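You operate a simulated robot arm through the tools that you are given. There is no shell and no other tool. Be economical: measure what you need, move in short steps, check, and stop when the job is done.

You are at the controls of a simulated robot arm. One attempt, no reset.

## Task
Rinse jars J3 and J1 on the rinser and stand them on pegs.
Fine: clean, mouth down, J3 over the blue peg, J1 over the red peg; rinser lever shut again. Where these are worked on the way, their far stop is far enough and under half their travel is too little: rinser lever.

The check looks at the end state, three seconds after you hand in, the way a careful person would. Anything else that was tipped, shoved, dropped, spilled or broken makes it a failure.

## Robot
A 6-joint arm with a two-finger gripper, on a carriage that runs on a rail from [-2.217, -0.002] to [0.123, 0] (x, y) and turns from -162 to 171 degrees about z. Base frame: it is fixed where the carriage stands at the start and does not move with it; the origin is on the floor, on the carriage's upright axis, x ahead of it, y to its left, z up. Units: m, degrees, N and s.
Its first joint turns from -166.0 to 166.0 degrees. Places, roughly: blue peg of the peg rack [0.7, 0.3, 0.9]; red peg of the peg rack [0.7, 0.2, 0.9]; rinser lever [0.9, 0, 0.9]. Payload 2.54 kg.
Tool frame: the origin (TCP) lies between the finger pads and is the grasp point; the fingertips stand 0.023 m ahead of it; z points along the fingers, y is the line along which they close. Largest opening 0.126 m; the body of the gripper starts 0.082 m behind the TCP.
Orientation is told as [roll, pitch, yaw] about the base's x, y, z axes, in that order, counted from this pose: with the fingers straight down and closing along the base's y, the tool's x points along the base's -x, its y along +y and its z along -z.

## Interface
- The arm moves only by the tool play_rows. Its argument "deltas" is a list of rows, each a list of 7 numbers: the shift along the tool's x, y, z in cm, then the turn, a rotation vector about the tool's x, y, z in degrees, then the opening, from 0 (shut) to 1 (fully open). In form: [[dx, dy, dz, rx, ry, rz, claw], ...]. A call has 1 to 8 rows; each row is the pose to reach, as a shift and turn from the pose commanded when the call began, along the tool's axes at that moment. A row lasts 0.2 s, in which the tool goes at most 0.05 m and 8.6 degrees; a call with a longer step from one row to the next is refused whole, and so is a gripper value outside its range. Where a pose cannot be reached the arm comes as near as it can. A force on the tool above 50 N (or 10 N above the force at the start of the call, whichever is more), or a blocked arm, ends the call early, and 0.2 s more pass. The fingers move at their own pace and stop on an object; they squeeze with about 44 N. The grip force told is the motor's: it shows also when the fingers shut on nothing. Time passes only in rows, and 0.2 s behind the last, so rows that repeat a pose let the fingers close. It gives the time, the measured TCP pose, the force on the tool (base axes), the opening and the grip force at its end, in the units of the frame above (readings bear some noise), with the torque about the TCP (base axes, N m) and any sound that the robot's microphone picked up, and new pictures: "show" is both (left out), scene, wrist or none.
- Cameras (640 x 400 px; columns grow to the right, rows downward): "scene" is now at [0.0612, 0.1679, 1.5732]; the picture's right is [-0.10, -0.99, 0.00], its down [-0.62, 0.06, -0.78] and it looks along [0.78, -0.08, -0.62] (base axes); focal length 254 px, centre (320, 200). "wrist" rides on the gripper at [0.082, 0.014, -0.122] in the tool frame; the picture's right is [-0.17, 0.99, 0.00], its down [-0.79, -0.13, -0.60] and it looks along [-0.59, -0.10, 0.80] (tool axes); focal length 243 px, centre (320, 200). There is no depth. A picture from a camera that has moved, and an enlarged one, comes with that camera's place and axes in the base frame and with its lens. The place of the scene camera against the robot may be out by one fixed shift of up to 0.025 m in any direction.
- slide_trunk(by): slides the trunk up (or, below 0, down) by that many m; the arm and the scene camera ride with it, the base frame stays. It gives what a move gives, with no picture.
- steer(legs): drives the robot by 1 to 6 legs, each [ahead, left, turn to the left] in m, m and degrees, along the robot's own axes; the way and the turn of a leg run together, so that a leg with both is an arc; at most 1.5 m and 180 degrees a leg. The arm and the cameras ride along, it lands a little off, and it stops where it bumps. It keeps to its track: a leg is cut to what the track allows. It gives what a move gives, and a new picture of the scene camera.
- head_to(pan, tilt): turns the head with the scene camera to pan (to the left, within 120 degrees either way) and tilt (down, from -29 to 69), counted from straight ahead of the robot. It gives what a move gives, and a new picture of the scene camera.
- enlarge(camera, box): a new picture of the part [left, top, right, bottom] of that camera's present view, enlarged. No time passes.
- hand_in(): hands the job in; it is judged then, once.

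Go step by step. Nothing tells you exact positions but the pictures and the camera data: compare them with the known pose of the tool, close in by small moves and look again before you grip or let go. The budget is 120 turns and 260 pictures, counting those below and the enlarged ones. Unless the task says otherwise, let go and move clear before handing in, and close with one line.

The tools are called after "Call:" as name(argument=value, ...) on one line, values as JSON. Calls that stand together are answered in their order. play_rows: Moves the arm, as the interface text tells. Its arguments: {"type":"object","properties":{"deltas":{"type":"array","items":{"type":"array","items":{"type":"number"}}},"show":{"type":"string","enum":["both","scene","wrist","none"]}},"required":["deltas"]} The other tools are called the same way: slide_trunk (by) slides the trunk up or down; steer (legs) drives the base; head_to (pan, tilt) turns the head that bears the scene camera; enlarge (camera, box) takes an enlarged picture of a part of a camera's view; hand_in () hands the job in.

At the start:

```text
t: 0.0
eef_pos: [0.4166, 0.2114, 1.2227]
tcp_rot: [0.0, 0.0, 0.0]
force: [0.4, -0.7, 0.9]
wrist_torque: [0.01, 0.01, 0.03]
finger_gap: 0.1261
grip_force: 0.1
trunk travel left (down, up): [-0.375, 0.115]
robot x, y, heading: [-0.002, 0.0024, -0.3]
head pan, tilt: [-6.0, 38.4]
```

scene: 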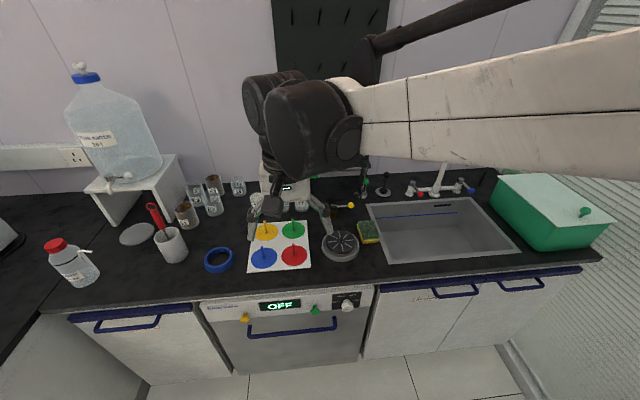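
wrist: 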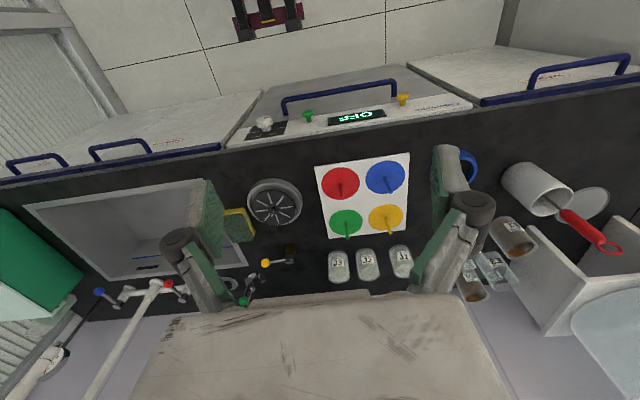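

I see the peg rack (white board with four coloured pegs), a round rinser to its right, and jars behind the board (J3, J2, J1), plus others at the left. I'll enlarge to see details.

Call:
enlarge(camera="wrist", box=[220, 140, 440, 310])

Call:
enlarge(camera="scene", box=[150, 160, 400, 290])

Call:
enlarge(camera="wrist", box=[440, 150, 640, 310])

```text
2.35 times, centred on (330, 225) of wrist
camera zoom: at [0.3323, 0.2255, 1.3436], right [0.17, 0.99, 0.0], down [0.79, -0.13, 0.6], along [0.59, -0.1, -0.8], focal length 571 px, centre (296, 141)
```

zoom: 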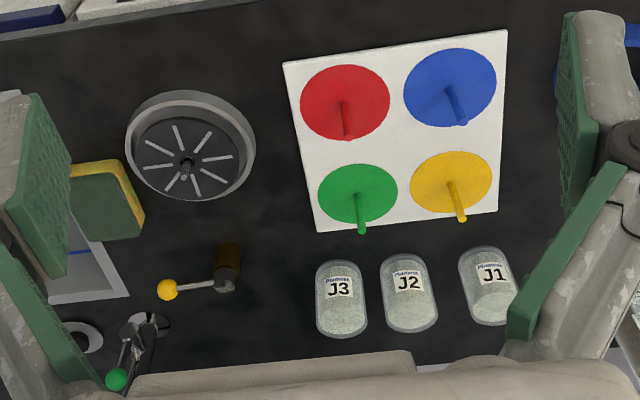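

```text
2.56 times, centred on (275, 225) of scene
camera zoom: at [0.0612, 0.1679, 1.5732], right [-0.1, -0.99, 0.0], down [-0.62, 0.06, -0.78], along [0.78, -0.08, -0.62], focal length 650 px, centre (435, 136)
```

zoom: 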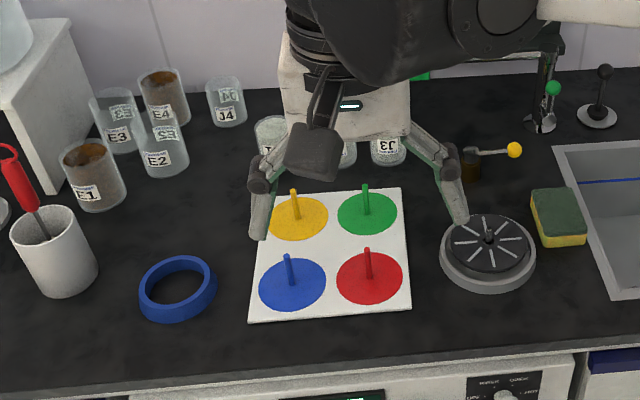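

```text
2.50 times, centred on (540, 230) of wrist
camera zoom: at [0.3323, 0.2255, 1.3436], right [0.17, 0.99, 0.0], down [0.79, -0.13, 0.6], along [0.59, -0.1, -0.8], focal length 606 px, centre (-230, 125)
```

zoom: 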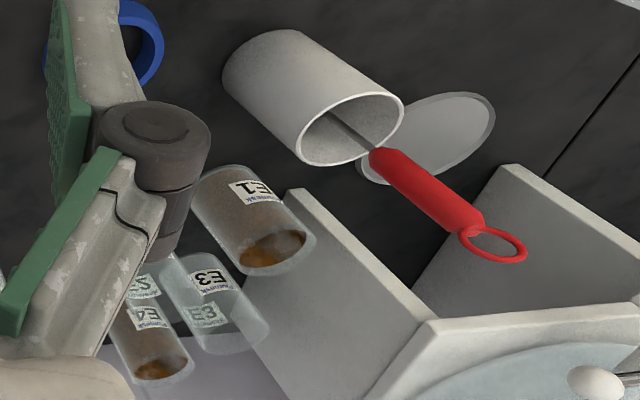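

The jars J1–J3 seem to be standing upside down (labels inverted) behind the rack; the rinser is the spoked disc and the yellow-ball lever is behind it. I'll shift the arm to get a second viewpoint for triangulation.

Call:
play_rows(deltas=[[-4, -3, 0, 0, 0, 0, 1], [-8, -6, 0, 0, 0, 0, 1], [-12, -9, 0, 0, 0, 0, 1], [-15, -12, 0, 0, 0, 0, 1], [-15, -15, 0, 0, 0, 0, 1]])

```text
t: 1.2
eef_pos: [0.5656, 0.0604, 1.2221]
tcp_rot: [0.0, 0.0, 0.0]
force: [-0.5, 0.2, -0.4]
wrist_torque: [-0.01, 0.0, 0.01]
finger_gap: 0.1259
grip_force: 0.1
trunk travel left (down, up): [-0.375, 0.115]
robot x, y, heading: [-0.0027, 0.0005, -0.0]
head pan, tilt: [-6.0, 38.4]
camera scene: at [0.0613, 0.168, 1.5732], right [-0.1, -0.99, 0.0], down [-0.62, 0.06, -0.78], along [0.78, -0.08, -0.62], focal length 254 px, centre (320, 200)
camera wrist: at [0.4825, 0.0753, 1.343], right [0.17, 0.99, 0.0], down [0.79, -0.13, 0.6], along [0.59, -0.1, -0.8], focal length 243 px, centre (320, 200)
```

scene: 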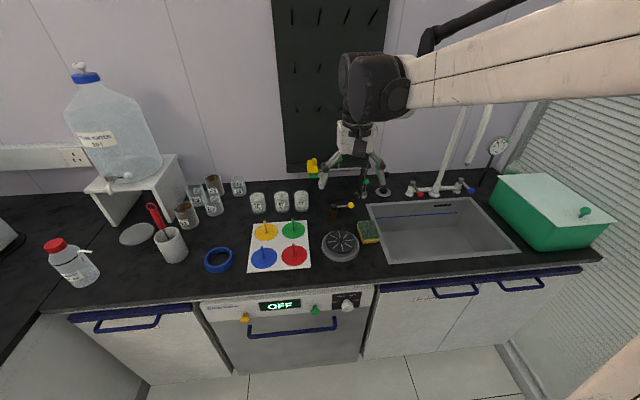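
wrist: 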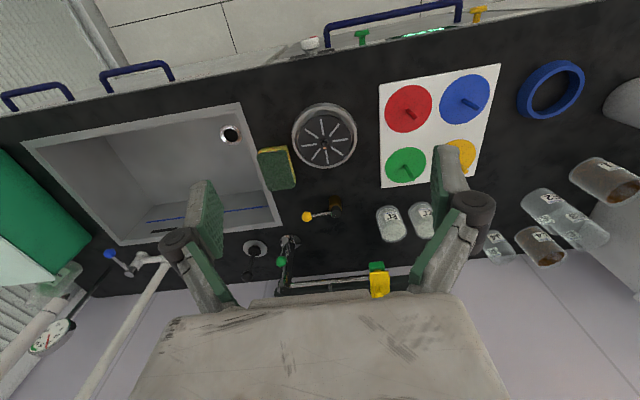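

Call:
enlarge(camera="wrist", box=[270, 60, 510, 250])

Call:
enlarge(camera="scene", box=[235, 170, 395, 275])

Call:
enlarge(camera="scene", box=[240, 180, 320, 225])

```text
2.11 times, centred on (390, 155) of wrist
camera zoom: at [0.4825, 0.0753, 1.343], right [0.17, 0.99, 0.0], down [0.79, -0.13, 0.6], along [0.59, -0.1, -0.8], focal length 511 px, centre (173, 295)
```

zoom: 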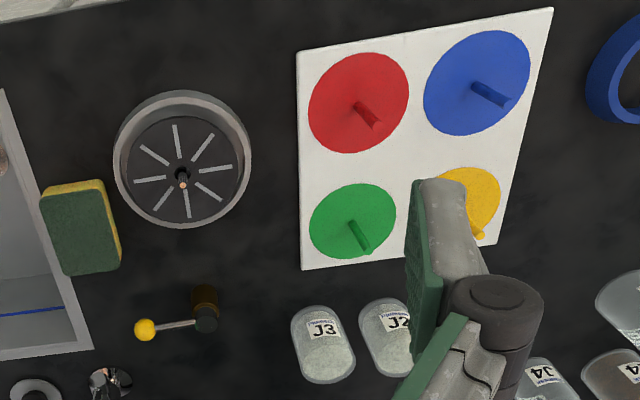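

```text
3.81 times, centred on (315, 222) of scene
camera zoom: at [0.0613, 0.168, 1.5732], right [-0.1, -0.99, 0.0], down [-0.62, 0.06, -0.78], along [0.78, -0.08, -0.62], focal length 968 px, centre (339, 114)
```

zoom: 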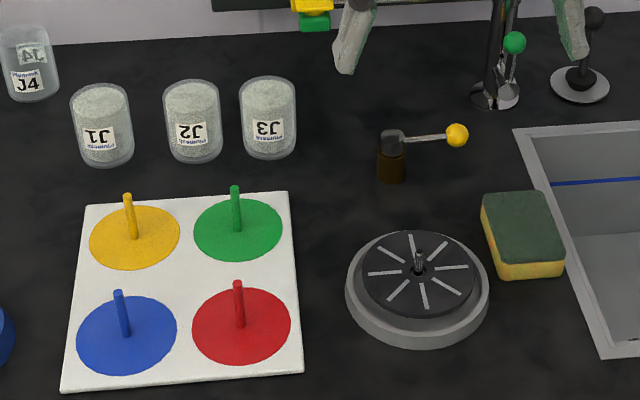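

```text
8.00 times, centred on (280, 202) of scene
camera zoom: at [0.0613, 0.168, 1.5732], right [-0.1, -0.99, 0.0], down [-0.62, 0.06, -0.78], along [0.78, -0.08, -0.62], focal length 2032 px, centre (640, 180)
```

zoom: 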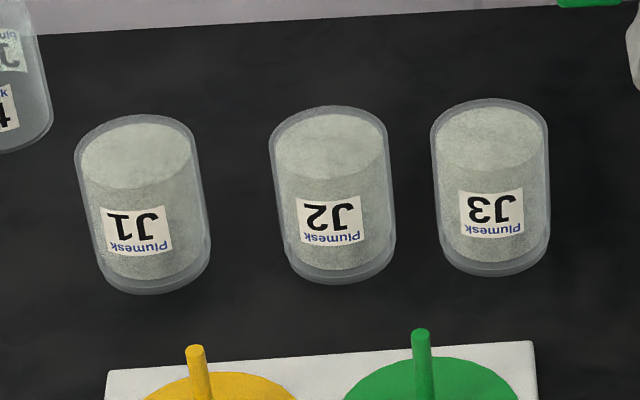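

Triangulating: red peg ≈(0.652, 0.222), blue ≈(0.652, 0.327), rinser ≈(0.682, 0.05), J3 ≈(0.905, 0.183), counter ≈0.85. The jars are mouth down with a dirty film inside. I'll turn the gripper 90° (to close along x, clear of J2) and come nearer for precise views.

Call:
play_rows(deltas=[[-2, 1.5, 1, 0, 0, -8.5, 1], [-4, 3, 2, 0, 0, -17, 1], [-6, 4.5, 3, 0, 0, -25.5, 1], [-8, 6, 4, 0, 0, -34, 1], [-10, 7.5, 5, 0, 0, -42.5, 1], [-12, 9, 6, 0, 0, -51, 1], [-14, 10.5, 7, 0, 0, -59.5, 1], [-16, 12, 8, 0, 0, -68, 1]], show="none")

Call:
play_rows(deltas=[[0, 0, 0, 0, 0, -8, 1], [0, 0, 0, 0, 0, -16, 1], [0, 0, 0, 0, 0, -22, 1], [0, 0, 0, 0, 0, -22, 1]])

```text
t: 3.0
eef_pos: [0.7265, 0.181, 1.1431]
tcp_rot: [0.0, 0.0, 68.1]
force: [0.0, 0.2, 0.0]
wrist_torque: [0.0, -0.02, -0.03]
finger_gap: 0.126
grip_force: 0.1
trunk travel left (down, up): [-0.375, 0.115]
robot x, y, heading: [0.0013, -0.0019, -0.2]
head pan, tilt: [-6.0, 38.4]
```

```text
t: 4.0
eef_pos: [0.7252, 0.1803, 1.1436]
tcp_rot: [-0.1, 0.0, 90.0]
force: [0.0, 0.6, 0.6]
wrist_torque: [0.0, -0.01, -0.01]
finger_gap: 0.1262
grip_force: 0.0
trunk travel left (down, up): [-0.375, 0.115]
robot x, y, heading: [-0.0017, -0.0019, 0.1]
head pan, tilt: [-6.0, 38.4]
camera scene: at [0.0612, 0.1679, 1.5732], right [-0.1, -0.99, 0.0], down [-0.62, 0.06, -0.78], along [0.78, -0.08, -0.62], focal length 254 px, centre (320, 200)
camera wrist: at [0.7109, 0.0999, 1.2638], right [-0.99, 0.16, 0.0], down [0.13, 0.79, 0.6], along [0.1, 0.59, -0.8], focal length 243 px, centre (320, 200)
```

scene: 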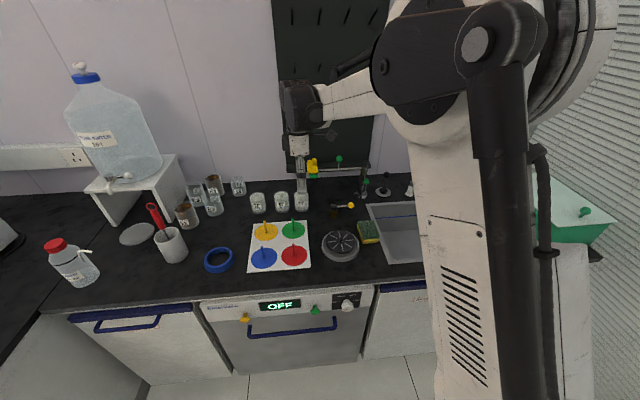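
wrist: 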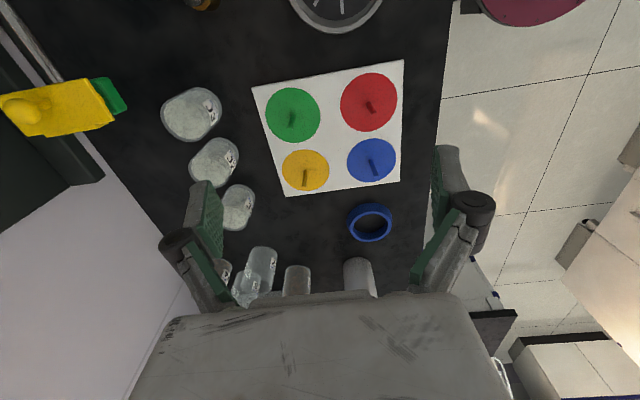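

There is a yellow/green clamp hanging near (0.87, 0.12, 1.10), close to J3's airspace. I'll look at it closely.

Call:
enlarge(camera="scene", box=[250, 120, 420, 230])

Call:
enlarge(camera="wrist", box=[0, 20, 260, 240])

```text
3.64 times, centred on (335, 175) of scene
camera zoom: at [0.0612, 0.1679, 1.5732], right [-0.1, -0.99, 0.0], down [-0.62, 0.06, -0.78], along [0.78, -0.08, -0.62], focal length 924 px, centre (266, 291)
```

zoom: 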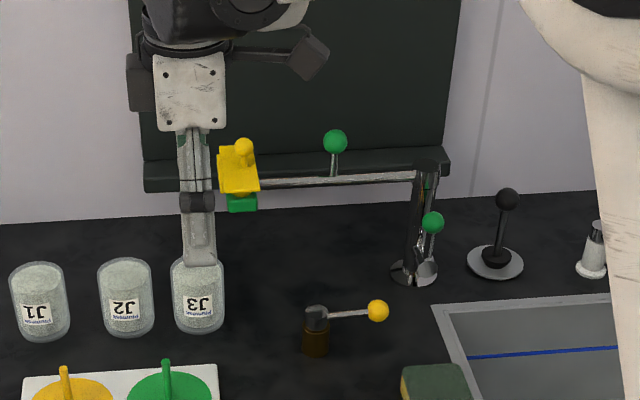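

```text
1.82 times, centred on (130, 130) of wrist
camera zoom: at [0.7109, 0.0999, 1.2638], right [-0.99, 0.16, 0.0], down [0.13, 0.79, 0.6], along [0.1, 0.59, -0.8], focal length 441 px, centre (666, 327)
```

zoom: 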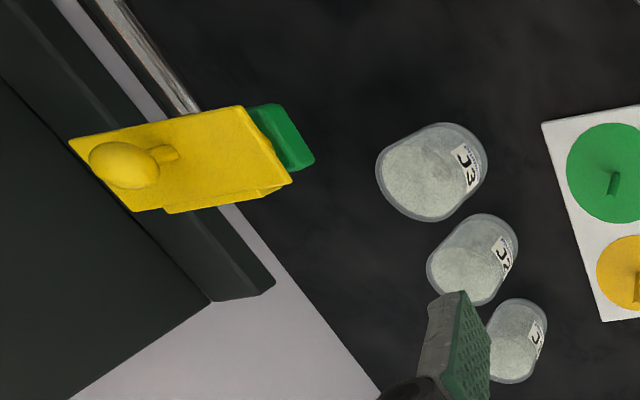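

The spout's yellow valve sits at about (0.98, 0.13, 1.01), close right-behind J3. I'll flip the wrist to yaw −90 (camera on the left) and later lean the hand toward +y to stay clear of it.

Call:
play_rows(deltas=[[0, 0, 0, 0, 0, 8.5, 1], [0, 0, 0, 0, 0, 17, 1], [0, 0, 0, 0, 0, 25.5, 1], [0, 0, 0, 0, 0, 34, 1], [0, 0, 0, 0, 0, 42.5, 1], [0, 0, 0, 0, 0, 51, 1], [0, 0, 0, 0, 0, 59.5, 1], [0, 0, 0, 0, 0, 68, 1]], show="none")

Call:
play_rows(deltas=[[0, 0, 0, 0, 0, 8.5, 1], [0, 0, 0, 0, 0, 17, 1], [0, 0, 0, 0, 0, 25.5, 1], [0, 0, 0, 0, 0, 34, 1], [0, 0, 0, 0, 0, 42.5, 1], [0, 0, 0, 0, 0, 51, 1], [0, 0, 0, 0, 0, 59.5, 1], [0, 0, 0, 0, 0, 68, 1]], show="none")

Call:
play_rows(deltas=[[0, 0, 0, 0, 0, 8.5, 1], [0, 0, 0, 0, 0, 17, 1], [0, 0, 0, 0, 0, 25.5, 1], [0, 0, 0, 0, 0, 34, 1], [0, 0, 0, 0, 0, 44, 1]])

```text
t: 5.8
eef_pos: [0.7264, 0.1819, 1.1414]
tcp_rot: [-0.1, 0.1, 21.9]
force: [0.1, 0.0, 0.1]
wrist_torque: [0.02, 0.02, 0.01]
finger_gap: 0.1263
grip_force: 0.1
trunk travel left (down, up): [-0.375, 0.115]
robot x, y, heading: [0.0014, -0.0024, 0.1]
head pan, tilt: [-6.0, 38.4]
```

```text
t: 7.6
eef_pos: [0.7255, 0.181, 1.1424]
tcp_rot: [0.0, 0.0, -46.0]
force: [-0.3, 0.8, -0.2]
wrist_torque: [-0.01, -0.01, 0.0]
finger_gap: 0.1259
grip_force: 0.0
trunk travel left (down, up): [-0.375, 0.115]
robot x, y, heading: [-0.0025, 0.0018, -0.0]
head pan, tilt: [-6.0, 38.4]
```

```text
refused: row 5 steps farther than a row can; nothing moved
```

Call:
play_rows(deltas=[[0, 0, 0, 0, 0, 8.5, 1], [0, 0, 0, 0, 0, 17, 1], [0, 0, 0, 0, 0, 25.5, 1], [0, 0, 0, 0, 0, 34, 1], [0, 0, 0, 0, 0, 42, 1], [0, 0, 0, 0, 0, 44, 1]], show="none")

Call:
play_rows(deltas=[[0, 3, 0, 0, -7, 0, 1], [0, 7, 0, 0, -14, 0, 1], [0, 10, 2, 0, -20, 0, 1], [0, 10, 2, 0, -20, 0, 1]])

```text
t: 9.0
eef_pos: [0.7245, 0.1809, 1.1421]
tcp_rot: [0.0, 0.0, -90.2]
force: [0.8, -0.1, -0.2]
wrist_torque: [0.05, 0.01, 0.0]
finger_gap: 0.1262
grip_force: 0.1
trunk travel left (down, up): [-0.375, 0.115]
robot x, y, heading: [-0.0037, 0.0002, 0.2]
head pan, tilt: [-6.0, 38.4]
```

```text
t: 10.0
eef_pos: [0.8255, 0.1802, 1.1226]
tcp_rot: [0.0, -20.1, -90.0]
force: [0.9, -0.1, -0.1]
wrist_torque: [-0.01, 0.0, -0.01]
finger_gap: 0.1258
grip_force: 0.0
trunk travel left (down, up): [-0.375, 0.115]
robot x, y, heading: [0.0022, 0.0029, 0.2]
head pan, tilt: [-6.0, 38.4]
camera scene: at [0.0616, 0.1683, 1.5732], right [-0.1, -0.99, 0.0], down [-0.62, 0.06, -0.78], along [0.78, -0.08, -0.62], focal length 254 px, centre (320, 200)
camera wrist: at [0.8382, 0.3, 1.2078], right [0.99, -0.16, 0.06], down [-0.13, -0.54, 0.83], along [-0.1, -0.83, -0.55], focal length 243 px, centre (320, 200)
```

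scene: 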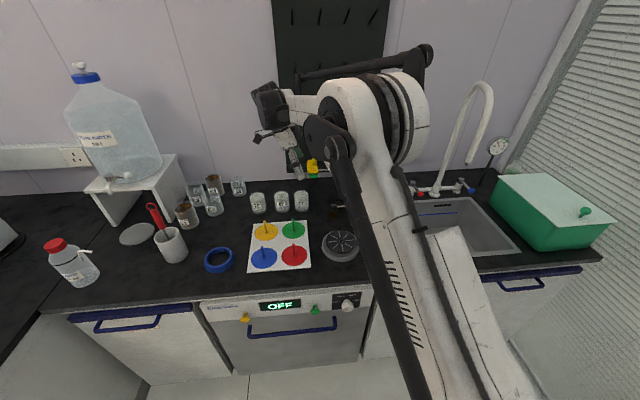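
wrist: 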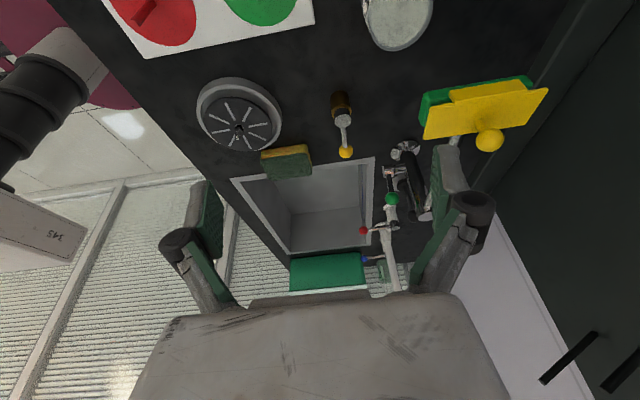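

J3 is at the upper edge of the wrist view and the valve is off to the right. I'll come to a pre-grasp pose above-left of J3 with the fingers narrowed to ~0.095 m.

Call:
play_rows(deltas=[[2.5, 3, 3.5, 0, 0, 0, 0.75], [5, 6, 7, 0, 0, 0, 0.75], [8, 8.7, 9, 0, 0, 0, 0.75], [8, 8.7, 11.1, 0, 0, 0, 0.75], [8, 8.7, 11.1, 0, 0, 0, 0.75]])

```text
refused: row 1 steps farther than a row can; nothing moved
```

Call:
play_rows(deltas=[[2, 2.2, 2.5, 0, 0, 0, 0.75], [4, 4.4, 5, 0, 0, 0, 0.75], [6, 6.6, 7.5, 0, 0, 0, 0.75], [8, 8.7, 10, 0, 0, 0, 0.75], [8, 8.7, 11.1, 0, 0, 0, 0.75], [8, 8.7, 11.1, 0, 0, 0, 0.75]])

```text
t: 11.4
eef_pos: [0.9122, 0.218, 0.9927]
tcp_rot: [0.0, -20.0, -90.0]
force: [-0.4, -0.9, 0.2]
wrist_torque: [0.03, -0.02, 0.02]
finger_gap: 0.0944
grip_force: 0.0
trunk travel left (down, up): [-0.375, 0.115]
robot x, y, heading: [-0.001, 0.0034, -0.1]
head pan, tilt: [-6.0, 38.4]
camera scene: at [0.0609, 0.1677, 1.5733], right [-0.1, -0.99, 0.0], down [-0.62, 0.06, -0.78], along [0.78, -0.08, -0.62], focal length 254 px, centre (320, 200)
camera wrist: at [0.925, 0.3373, 1.0769], right [0.99, -0.16, 0.06], down [-0.13, -0.54, 0.83], along [-0.1, -0.83, -0.55], focal length 243 px, centre (320, 200)
```

scene: 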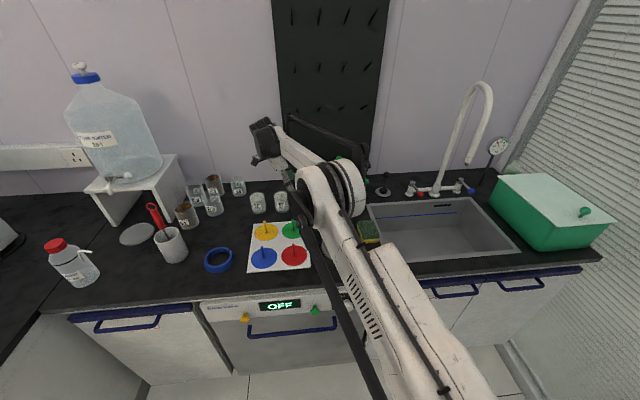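
wrist: 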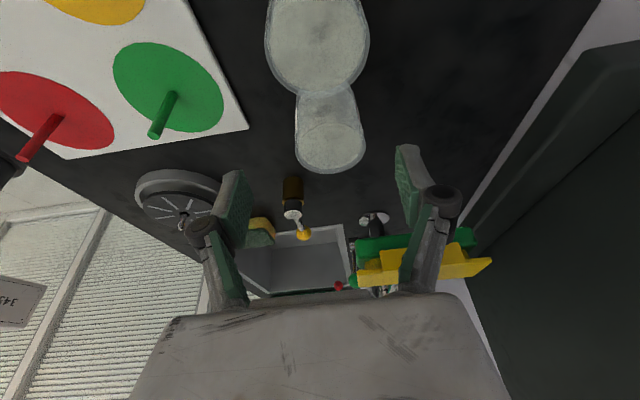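

J3's top is at about (0.917, 0.183, 0.92), aligned with the tool axis; the valve stays behind the right finger. I'll descend along the tool axis.

Call:
play_rows(deltas=[[0, 0.4, 2, 0, 0, 0, 0.75], [0, 0.4, 4, 0, 0, 0, 0.75], [0.1, 0.4, 6, 0, 0, 0, 0.75], [0.1, 0.4, 7, 0, 0, 0, 0.75], [0.1, 0.4, 7, 0, 0, 0, 0.75]])

```text
t: 12.6
eef_pos: [0.9165, 0.1933, 0.9255]
tcp_rot: [0.0, -19.9, -90.1]
force: [0.8, -0.2, 0.4]
wrist_torque: [0.0, 0.0, 0.02]
finger_gap: 0.0945
grip_force: 0.1
trunk travel left (down, up): [-0.375, 0.115]
robot x, y, heading: [0.0007, -0.0005, -0.1]
head pan, tilt: [-6.0, 38.4]
camera scene: at [0.0612, 0.1679, 1.5733], right [-0.1, -0.99, 0.0], down [-0.62, 0.06, -0.78], along [0.78, -0.08, -0.62], focal length 254 px, centre (320, 200)
camera wrist: at [0.929, 0.3141, 1.0101], right [0.99, -0.16, 0.06], down [-0.13, -0.54, 0.83], along [-0.1, -0.83, -0.55], focal length 243 px, centre (320, 200)
```

scene: 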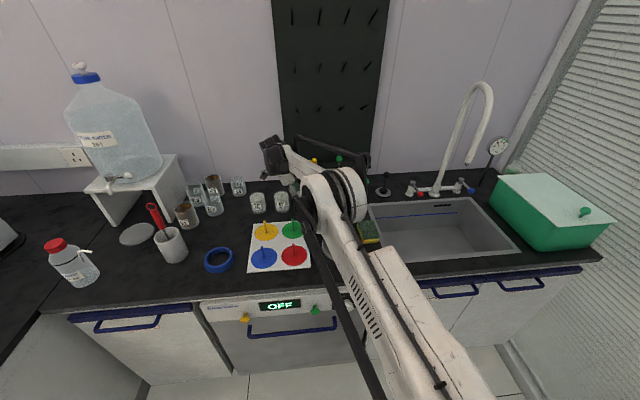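
wrist: 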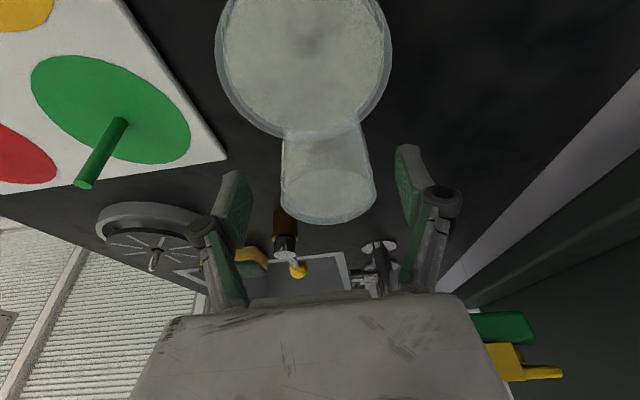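

Still well aligned and clear. Continue down to grasp height, then close.

Call:
play_rows(deltas=[[0, 0.2, 1.5, 0, 0, 0, 0.75], [0, 0.2, 3.2, 0, 0, 0, 0.75], [0, 0.2, 3.5, 0, 0, 0, 0.75], [0, 0.2, 3.5, 0, 0, 0, 0.75]])

```text
t: 13.6
eef_pos: [0.9199, 0.1824, 0.8923]
tcp_rot: [0.0, -20.0, -90.0]
force: [-0.1, 0.0, -0.4]
wrist_torque: [0.02, 0.01, 0.0]
finger_gap: 0.0945
grip_force: 0.0
trunk travel left (down, up): [-0.375, 0.115]
robot x, y, heading: [0.0009, -0.0002, 0.0]
head pan, tilt: [-6.0, 38.4]
camera scene: at [0.0611, 0.1679, 1.5732], right [-0.1, -0.99, 0.0], down [-0.62, 0.06, -0.78], along [0.78, -0.08, -0.62], focal length 254 px, centre (320, 200)
camera wrist: at [0.9309, 0.3022, 0.9774], right [0.99, -0.16, 0.06], down [-0.13, -0.54, 0.83], along [-0.1, -0.83, -0.55], focal length 243 px, centre (320, 200)
```

scene: 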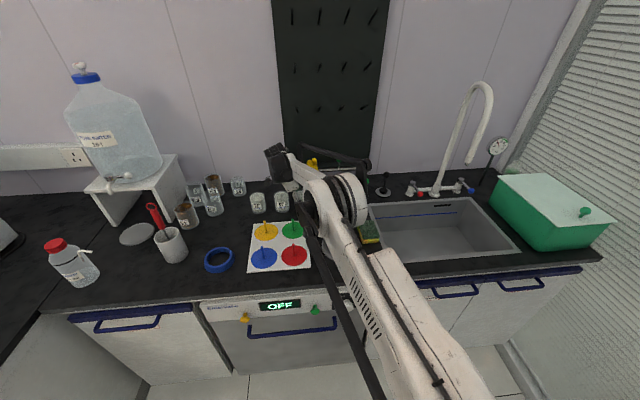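
wrist: 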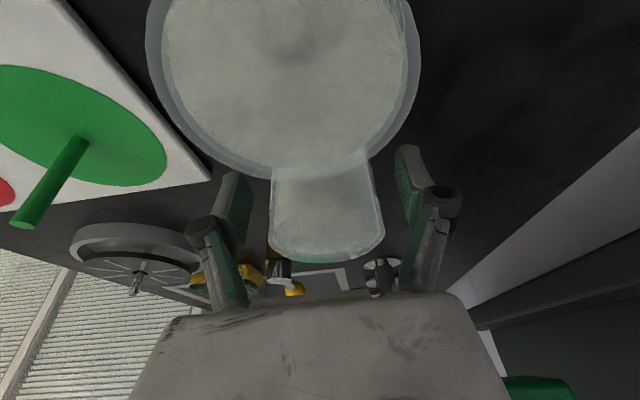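

Centred on J3. Closing the fingers.

Call:
play_rows(deltas=[[0, 0, 0, 0, 0, 0, 0.4], [0, 0, 0, 0, 0, 0, 0.4], [0, 0, 0, 0, 0, 0, 0.4], [0, 0, 0, 0, 0, 0, 0.4]], show="wrist")

```text
t: 14.6
eef_pos: [0.9187, 0.1825, 0.8925]
tcp_rot: [-0.1, -19.9, -89.9]
force: [0.3, -0.6, 0.7]
wrist_torque: [-0.02, 0.04, -0.01]
finger_gap: 0.0606
grip_force: 44.2
trunk travel left (down, up): [-0.375, 0.115]
robot x, y, heading: [-0.0004, -0.0016, -0.4]
head pan, tilt: [-6.0, 38.4]
camera wrist: at [0.9309, 0.3023, 0.9775], right [0.99, -0.16, 0.06], down [-0.13, -0.54, 0.83], along [-0.1, -0.83, -0.55], focal length 243 px, centre (320, 200)
```

wrist: 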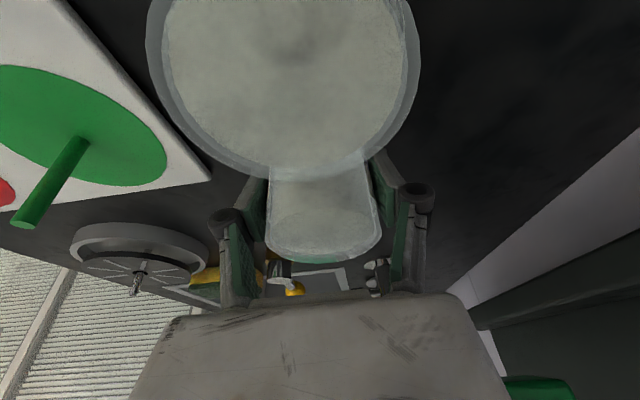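

J3 is gripped (gap 0.0606). Lift slightly, pull toward the robot away from the valve, then raise.

Call:
play_rows(deltas=[[-0.5, 0, -1.4, 0, 0, 0, 0.4], [-1.03, -1, -2.82, 0, 0, 0, 0.4], [-1.03, -5, -2.82, 0, 0, 0, 0.4], [-1.03, -9, -2.82, 0, 0, 0, 0.4], [-2, -12, -5.6, 0, 0, 0, 0.4], [-3.08, -15, -8.46, 0, 0, 0, 0.4], [-3.08, -15, -8.46, 0, 0, 0, 0.4]])

```text
t: 16.2
eef_pos: [0.7676, 0.1828, 0.9825]
tcp_rot: [0.0, -19.9, -90.0]
force: [0.1, -0.6, -0.9]
wrist_torque: [0.0, 0.01, 0.05]
finger_gap: 0.0604
grip_force: 44.2
trunk travel left (down, up): [-0.375, 0.115]
robot x, y, heading: [0.0029, 0.0002, -0.1]
head pan, tilt: [-6.0, 38.4]
camera scene: at [0.0607, 0.1678, 1.5732], right [-0.1, -0.99, 0.0], down [-0.62, 0.06, -0.78], along [0.78, -0.08, -0.62], focal length 254 px, centre (320, 200)
camera wrist: at [0.7797, 0.3018, 1.0688], right [0.99, -0.16, 0.06], down [-0.13, -0.54, 0.83], along [-0.1, -0.83, -0.55], focal length 243 px, centre (320, 200)
```

scene: 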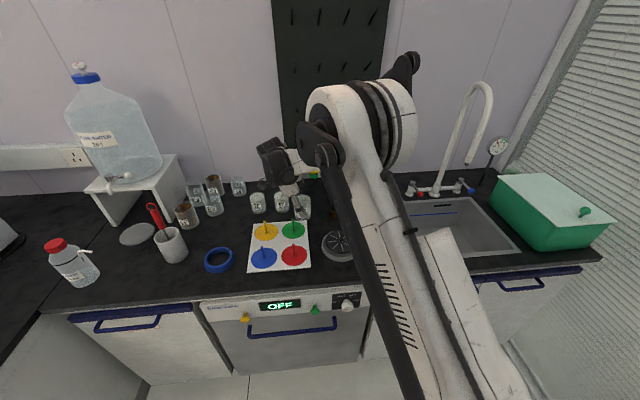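
wrist: 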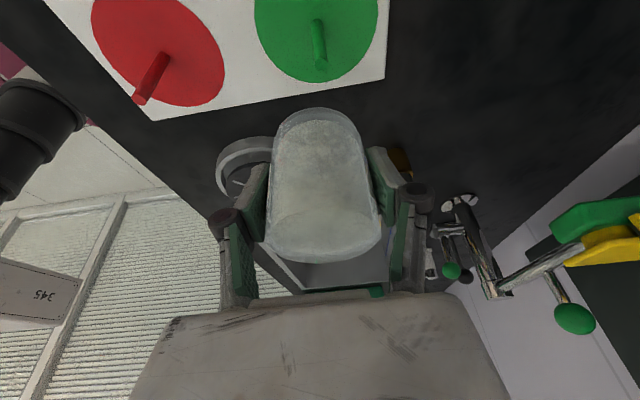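

J3 is lifted and safely held. I estimate the rinser centre at (0.677, 0.050) with plate top near z 0.88; move above it and look.

Call:
play_rows(deltas=[[-3.1, -2.2, 1.1, 0, 0, 0, 0.4], [-6.2, -4.5, 2.2, 0, 0, 0, 0.4], [-9.3, -6.8, 3.3, 0, 0, 0, 0.4], [-12.4, -9.06, 4.5, 0, 0, 0, 0.4], [-12.4, -9.06, 4.5, 0, 0, 0, 0.4]])

Call:
enlarge(camera="wrist", box=[200, 80, 440, 290])

Call:
enlarge(camera="scene", box=[290, 190, 400, 270])

```text
t: 17.4
eef_pos: [0.6782, 0.0501, 0.9827]
tcp_rot: [0.0, -20.1, -90.0]
force: [-0.7, -0.7, -1.1]
wrist_torque: [0.04, -0.02, 0.03]
finger_gap: 0.0607
grip_force: 43.7
trunk travel left (down, up): [-0.375, 0.115]
robot x, y, heading: [0.0009, 0.0038, -0.2]
head pan, tilt: [-6.0, 38.4]
camera scene: at [0.061, 0.1672, 1.5733], right [-0.1, -0.99, 0.0], down [-0.62, 0.07, -0.78], along [0.78, -0.08, -0.62], focal length 254 px, centre (320, 200)
camera wrist: at [0.6906, 0.1701, 1.0683], right [0.99, -0.16, 0.06], down [-0.13, -0.54, 0.83], along [-0.1, -0.83, -0.55], focal length 243 px, centre (320, 200)
```

scene: 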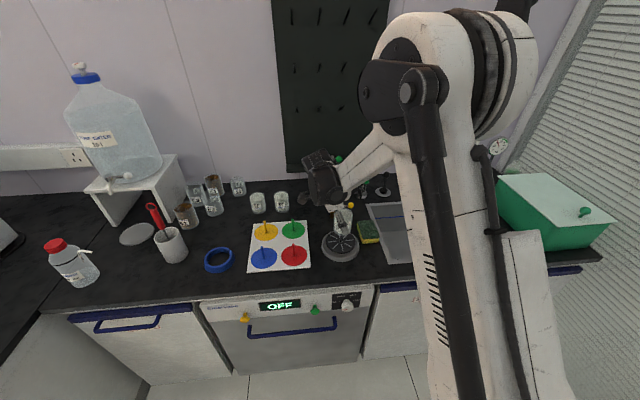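
wrist: 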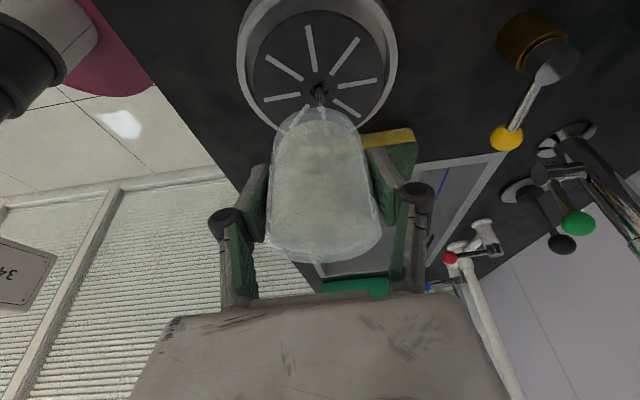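

```text
1.90 times, centred on (320, 185) of wrist
camera zoom: at [0.6906, 0.1701, 1.0683], right [0.99, -0.16, 0.06], down [-0.13, -0.54, 0.83], along [-0.1, -0.83, -0.55], focal length 462 px, centre (320, 229)
```

zoom: 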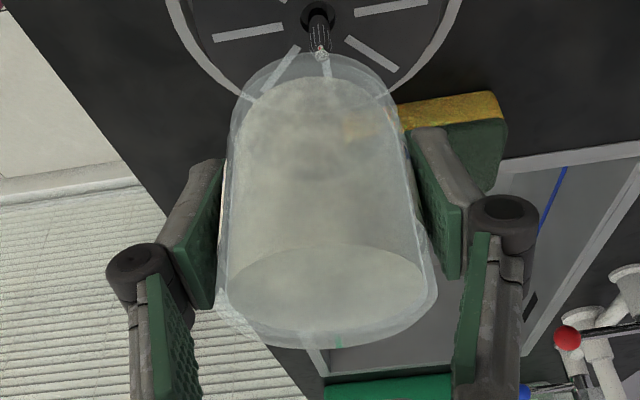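

```text
5.00 times, centred on (345, 230) of scene
camera zoom: at [0.061, 0.1672, 1.5733], right [-0.1, -0.99, 0.0], down [-0.62, 0.07, -0.78], along [0.78, -0.08, -0.62], focal length 1270 px, centre (195, 50)
```

zoom: 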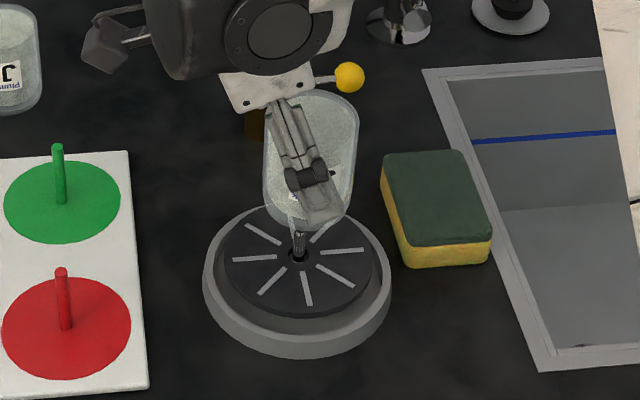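

The nozzle base is at about (0.680, 0.051, 0.88), directly below the jar. Lower most of the way.

Call:
play_rows(deltas=[[0.68, 0.1, 1.88, 0, 0, 0, 0.4], [1.2, 0.1, 3.29, 0, 0, 0, 0.4], [1.54, 0.1, 4.23, 0, 0, 0, 0.4], [1.54, 0.1, 4.23, 0, 0, 0, 0.4]], show="none")

Call:
enlarge(camera="scene", box=[290, 190, 400, 270])

Call:
enlarge(camera="wrist", box=[200, 60, 440, 290])

```text
t: 18.4
eef_pos: [0.678, 0.0509, 0.9374]
tcp_rot: [0.0, -20.0, -90.0]
force: [0.5, 0.4, -2.3]
wrist_torque: [0.03, 0.03, -0.01]
finger_gap: 0.0607
grip_force: 43.8
trunk travel left (down, up): [-0.375, 0.115]
robot x, y, heading: [-0.0022, 0.0014, -0.0]
head pan, tilt: [-6.0, 38.4]
```

```text
5.00 times, centred on (345, 230) of scene
camera zoom: at [0.0613, 0.1679, 1.5732], right [-0.1, -0.99, 0.0], down [-0.62, 0.06, -0.78], along [0.78, -0.08, -0.62], focal length 1270 px, centre (195, 50)
```

zoom: 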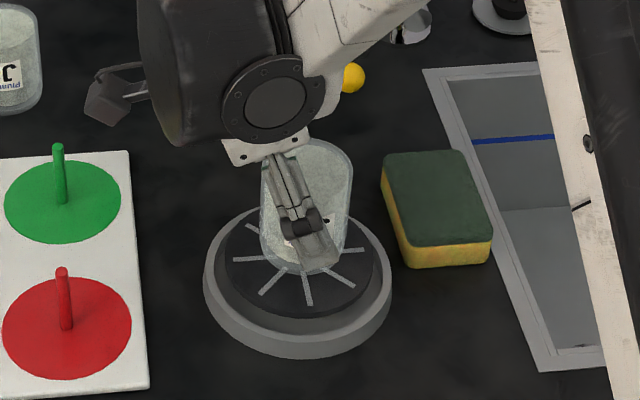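

```text
1.74 times, centred on (320, 175) of wrist
camera zoom: at [0.6918, 0.1712, 1.0228], right [0.99, -0.16, 0.06], down [-0.13, -0.54, 0.83], along [-0.1, -0.83, -0.55], focal length 422 px, centre (320, 244)
```

zoom: 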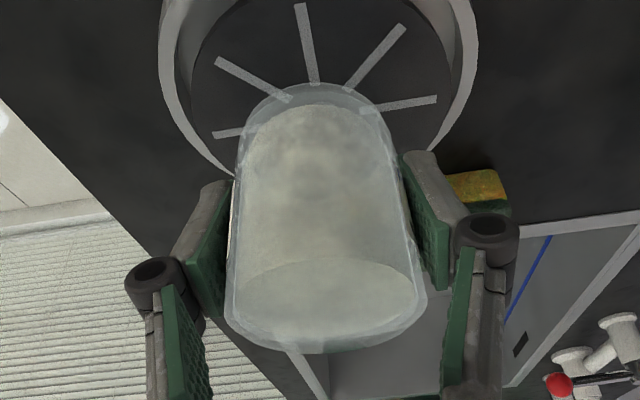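

Call:
play_rows(deltas=[[0.17, 0, 0.47, 0, 0, 0, 0.4], [0.17, 0, 0.47, 0, 0, 0, 0.4]], show="none")

Call:
play_rows(deltas=[[0.17, 0, 0.47, 0, 0, 0, 0.4], [0.17, 0, 0.47, 0, 0, 0, 0.4]], show="wrist")

```text
t: 19.0
eef_pos: [0.6799, 0.0526, 0.9318]
tcp_rot: [0.0, -20.0, -90.0]
force: [0.4, 0.2, -1.3]
wrist_torque: [0.0, 0.04, -0.01]
finger_gap: 0.0604
grip_force: 44.3
trunk travel left (down, up): [-0.375, 0.115]
robot x, y, heading: [0.0021, 0.0037, 0.4]
head pan, tilt: [-6.0, 38.4]
```

```text
t: 19.6
eef_pos: [0.6778, 0.0508, 0.9281]
tcp_rot: [0.0, -20.0, -90.0]
force: [0.3, 0.4, -1.3]
wrist_torque: [-0.02, -0.01, 0.0]
finger_gap: 0.0604
grip_force: 44.1
trunk travel left (down, up): [-0.375, 0.115]
robot x, y, heading: [-0.0013, -0.0002, -0.1]
head pan, tilt: [-6.0, 38.4]
camera wrist: at [0.6917, 0.1709, 1.0128], right [0.99, -0.16, 0.06], down [-0.13, -0.54, 0.83], along [-0.1, -0.83, -0.55], focal length 243 px, centre (320, 200)
```

wrist: 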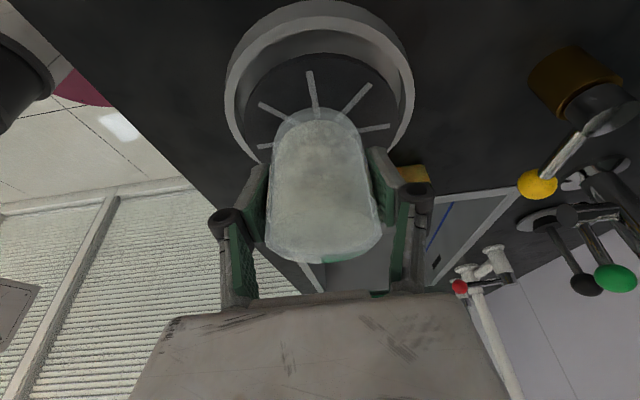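

Call:
play_rows(deltas=[[0.14, 0, 0.38, 0, 0, 0, 0.4], [0.14, 0, 0.38, 0, 0, 0, 0.4]], show="none")

Call:
play_rows(deltas=[[0.14, 0, 0.38, 0, 0, 0, 0.4], [0.14, 0, 0.38, 0, 0, 0, 0.4]], show="none")

Call:
play_rows(deltas=[[0.14, 0, 0.38, 0, 0, 0, 0.4], [0.14, 0, 0.38, 0, 0, 0, 0.4]])

```text
t: 20.2
eef_pos: [0.6789, 0.0523, 0.9228]
tcp_rot: [0.1, -19.9, -90.0]
force: [-0.3, -0.1, -1.4]
wrist_torque: [0.04, -0.02, -0.02]
finger_gap: 0.0606
grip_force: 44.2
trunk travel left (down, up): [-0.375, 0.115]
robot x, y, heading: [0.0029, -0.0022, 0.2]
head pan, tilt: [-6.0, 38.4]
```

```text
t: 20.8
eef_pos: [0.6791, 0.0511, 0.9188]
tcp_rot: [-0.1, -20.0, -90.0]
force: [-1.7, -0.7, 2.1]
wrist_torque: [-0.03, 0.13, 0.02]
finger_gap: 0.0606
grip_force: 43.7
trunk travel left (down, up): [-0.375, 0.115]
robot x, y, heading: [0.001, 0.0022, -0.1]
head pan, tilt: [-6.0, 38.4]
```

```text
t: 21.4
eef_pos: [0.679, 0.0529, 0.9141]
tcp_rot: [0.0, -20.0, -90.0]
force: [0.4, -1.2, 3.5]
wrist_torque: [0.04, 0.16, 0.07]
finger_gap: 0.0606
grip_force: 44.2
trunk travel left (down, up): [-0.375, 0.115]
robot x, y, heading: [-0.0024, 0.0024, 0.1]
head pan, tilt: [-6.0, 38.4]
camera scene: at [0.0609, 0.1679, 1.5733], right [-0.1, -0.99, 0.0], down [-0.62, 0.06, -0.78], along [0.78, -0.08, -0.62], focal length 254 px, centre (320, 200)
camera wrist: at [0.6913, 0.1708, 1.0006], right [0.99, -0.16, 0.06], down [-0.13, -0.54, 0.83], along [-0.1, -0.83, -0.55], focal length 243 px, centre (320, 200)
```

scene: 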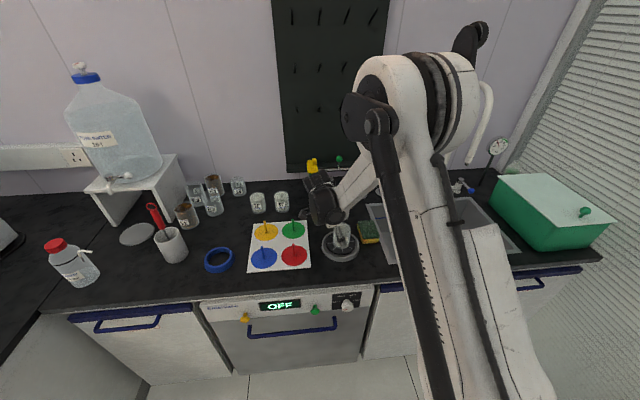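
wrist: 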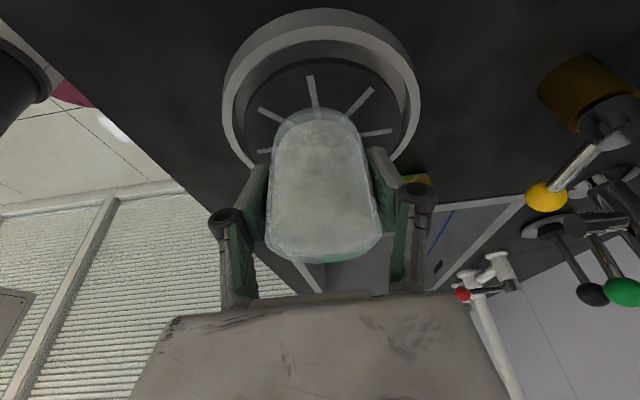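

Contact felt (force rising to ~3.5 N). Let me check seating up close before letting go.

Call:
enlarge(camera="scene", box=[310, 210, 380, 265])

Call:
enlarge(camera="wrist", box=[210, 0, 430, 140])

```text
7.27 times, centred on (345, 238) of scene
camera zoom: at [0.0609, 0.1679, 1.5733], right [-0.1, -0.99, 0.0], down [-0.62, 0.06, -0.78], along [0.78, -0.08, -0.62], focal length 1847 px, centre (138, -73)
```

zoom: 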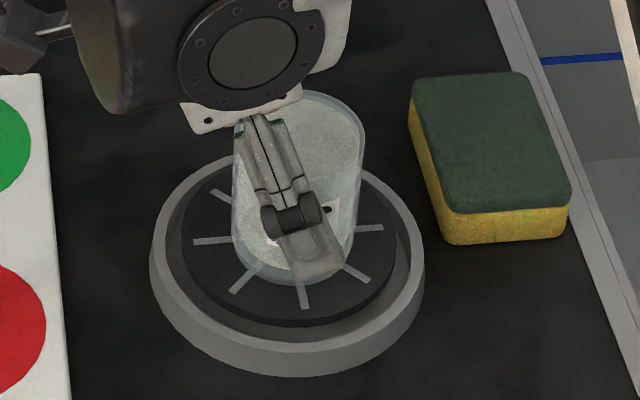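

```text
2.86 times, centred on (320, 70) of wrist
camera zoom: at [0.6913, 0.1708, 1.0006], right [0.99, -0.16, 0.06], down [-0.13, -0.54, 0.83], along [-0.1, -0.83, -0.55], focal length 693 px, centre (320, 571)
```

zoom: 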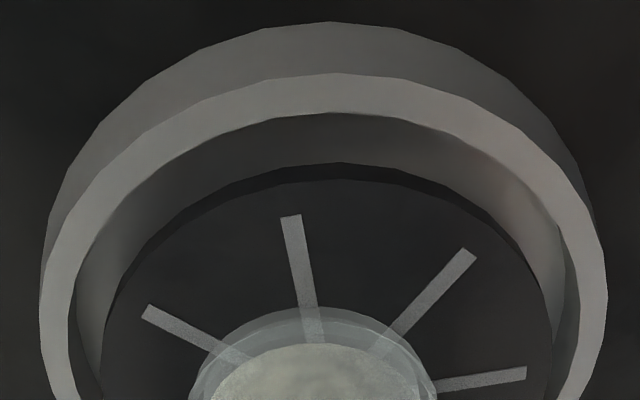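

The plate is sprung (it sank under the jar) – a push-to-spray rinser. I'll ease up, release the jar standing on the plate, and then inspect/work the lever.

Call:
play_rows(deltas=[[-0.15, 0, -0.42, 0, 0, 0, 0.4], [-0.15, 0, -0.42, 0, 0, 0, 0.4], [-0.15, 0, -0.42, 0, 0, 0, 0.55], [-0.15, 0, -0.42, 0, 0, 0, 0.65], [-0.15, 0, -0.42, 0, 0, 0, 0.75], [-0.15, 0, -0.42, 0, 0, 0, 0.75]], show="wrist")

```text
t: 22.8
eef_pos: [0.6787, 0.0509, 0.9191]
tcp_rot: [0.1, -20.0, -90.0]
force: [0.6, 0.1, 0.0]
wrist_torque: [-0.01, 0.02, -0.02]
finger_gap: 0.0946
grip_force: 0.0
trunk travel left (down, up): [-0.375, 0.115]
robot x, y, heading: [0.0019, 0.001, -0.0]
head pan, tilt: [-6.0, 38.4]
camera wrist: at [0.6917, 0.1708, 1.0048], right [0.99, -0.16, 0.06], down [-0.13, -0.54, 0.83], along [-0.1, -0.83, -0.55], focal length 243 px, centre (320, 200)
```

wrist: 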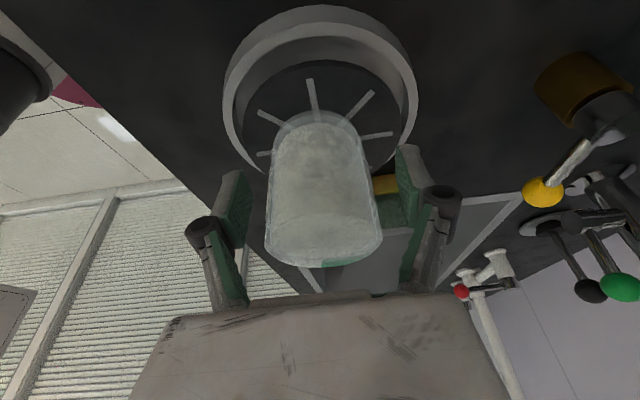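

J3 stands upright on the plate. Retreat along the tool axis, then go see the lever up close.

Call:
play_rows(deltas=[[0, 0, -3, 0, 0, 0, 0.75], [0, 0, -7, 0, 0, 0, 0.75], [0, 0, -11, 0, 0, 0, 0.75], [0, 4, -11, 0, 0, 0, 0.6], [-2, 8, -11, 0, 0, 0, 0.4], [-3, 12, -10, 0, 0, 0, 0.2], [-3, 12, -10, 0, 0, 0, 0]])

Call:
enlarge(camera="wrist", box=[160, 0, 480, 200])

Call:
enlarge(camera="scene", box=[290, 170, 400, 270])

```text
t: 24.4
eef_pos: [0.799, 0.0573, 1.024]
tcp_rot: [0.0, -19.9, -90.0]
force: [1.2, 0.5, -0.4]
wrist_torque: [0.0, 0.03, -0.01]
finger_gap: 0.0
grip_force: 28.4
trunk travel left (down, up): [-0.375, 0.115]
robot x, y, heading: [0.0007, 0.0009, -0.1]
head pan, tilt: [-6.0, 38.4]
camera scene: at [0.0618, 0.1678, 1.5732], right [-0.1, -0.99, 0.0], down [-0.62, 0.06, -0.78], along [0.78, -0.08, -0.62], focal length 254 px, centre (320, 200)
camera wrist: at [0.8127, 0.1765, 1.1086], right [0.99, -0.16, 0.06], down [-0.13, -0.54, 0.83], along [-0.1, -0.83, -0.55], focal length 243 px, centre (320, 200)
```

scene: 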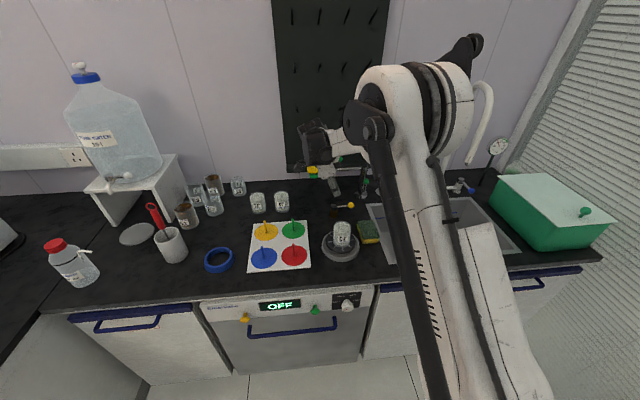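
wrist: 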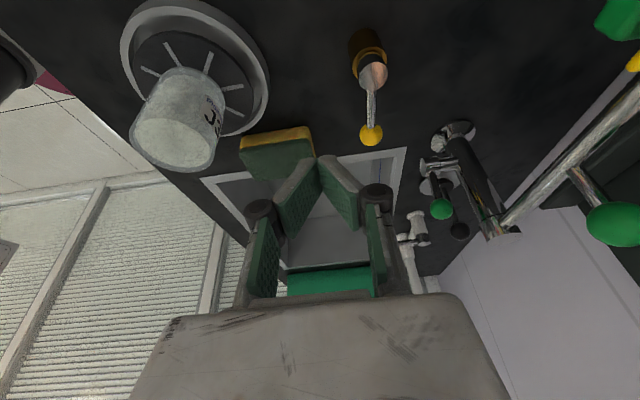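

```text
2.00 times, centred on (320, 100) of wrist
camera zoom: at [0.8127, 0.1765, 1.1086], right [0.99, -0.16, 0.06], down [-0.13, -0.54, 0.83], along [-0.1, -0.83, -0.55], focal length 485 px, centre (320, 400)
```

zoom: 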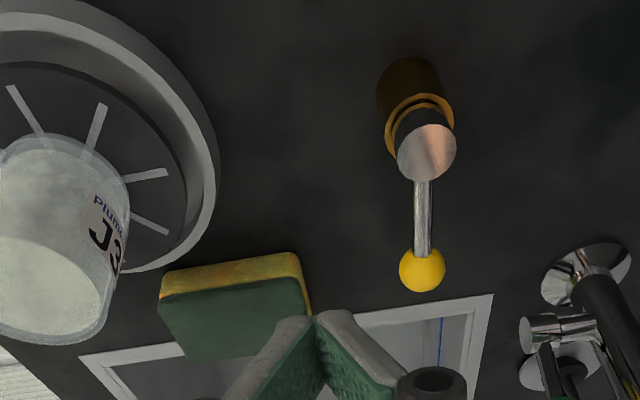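

```text
4.00 times, centred on (345, 220) of scene
camera zoom: at [0.0618, 0.1678, 1.5732], right [-0.1, -0.99, 0.0], down [-0.62, 0.06, -0.78], along [0.78, -0.08, -0.62], focal length 1016 px, centre (220, 120)
```

zoom: 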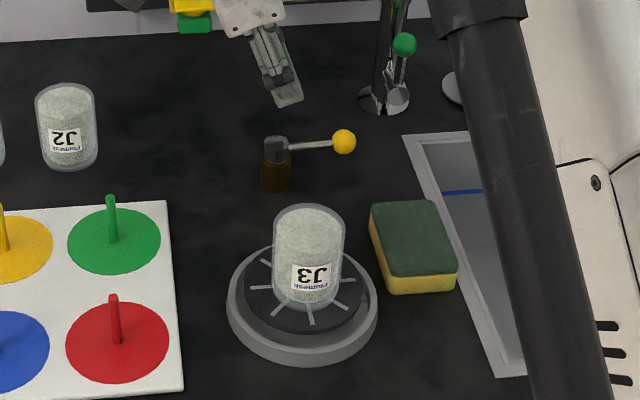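

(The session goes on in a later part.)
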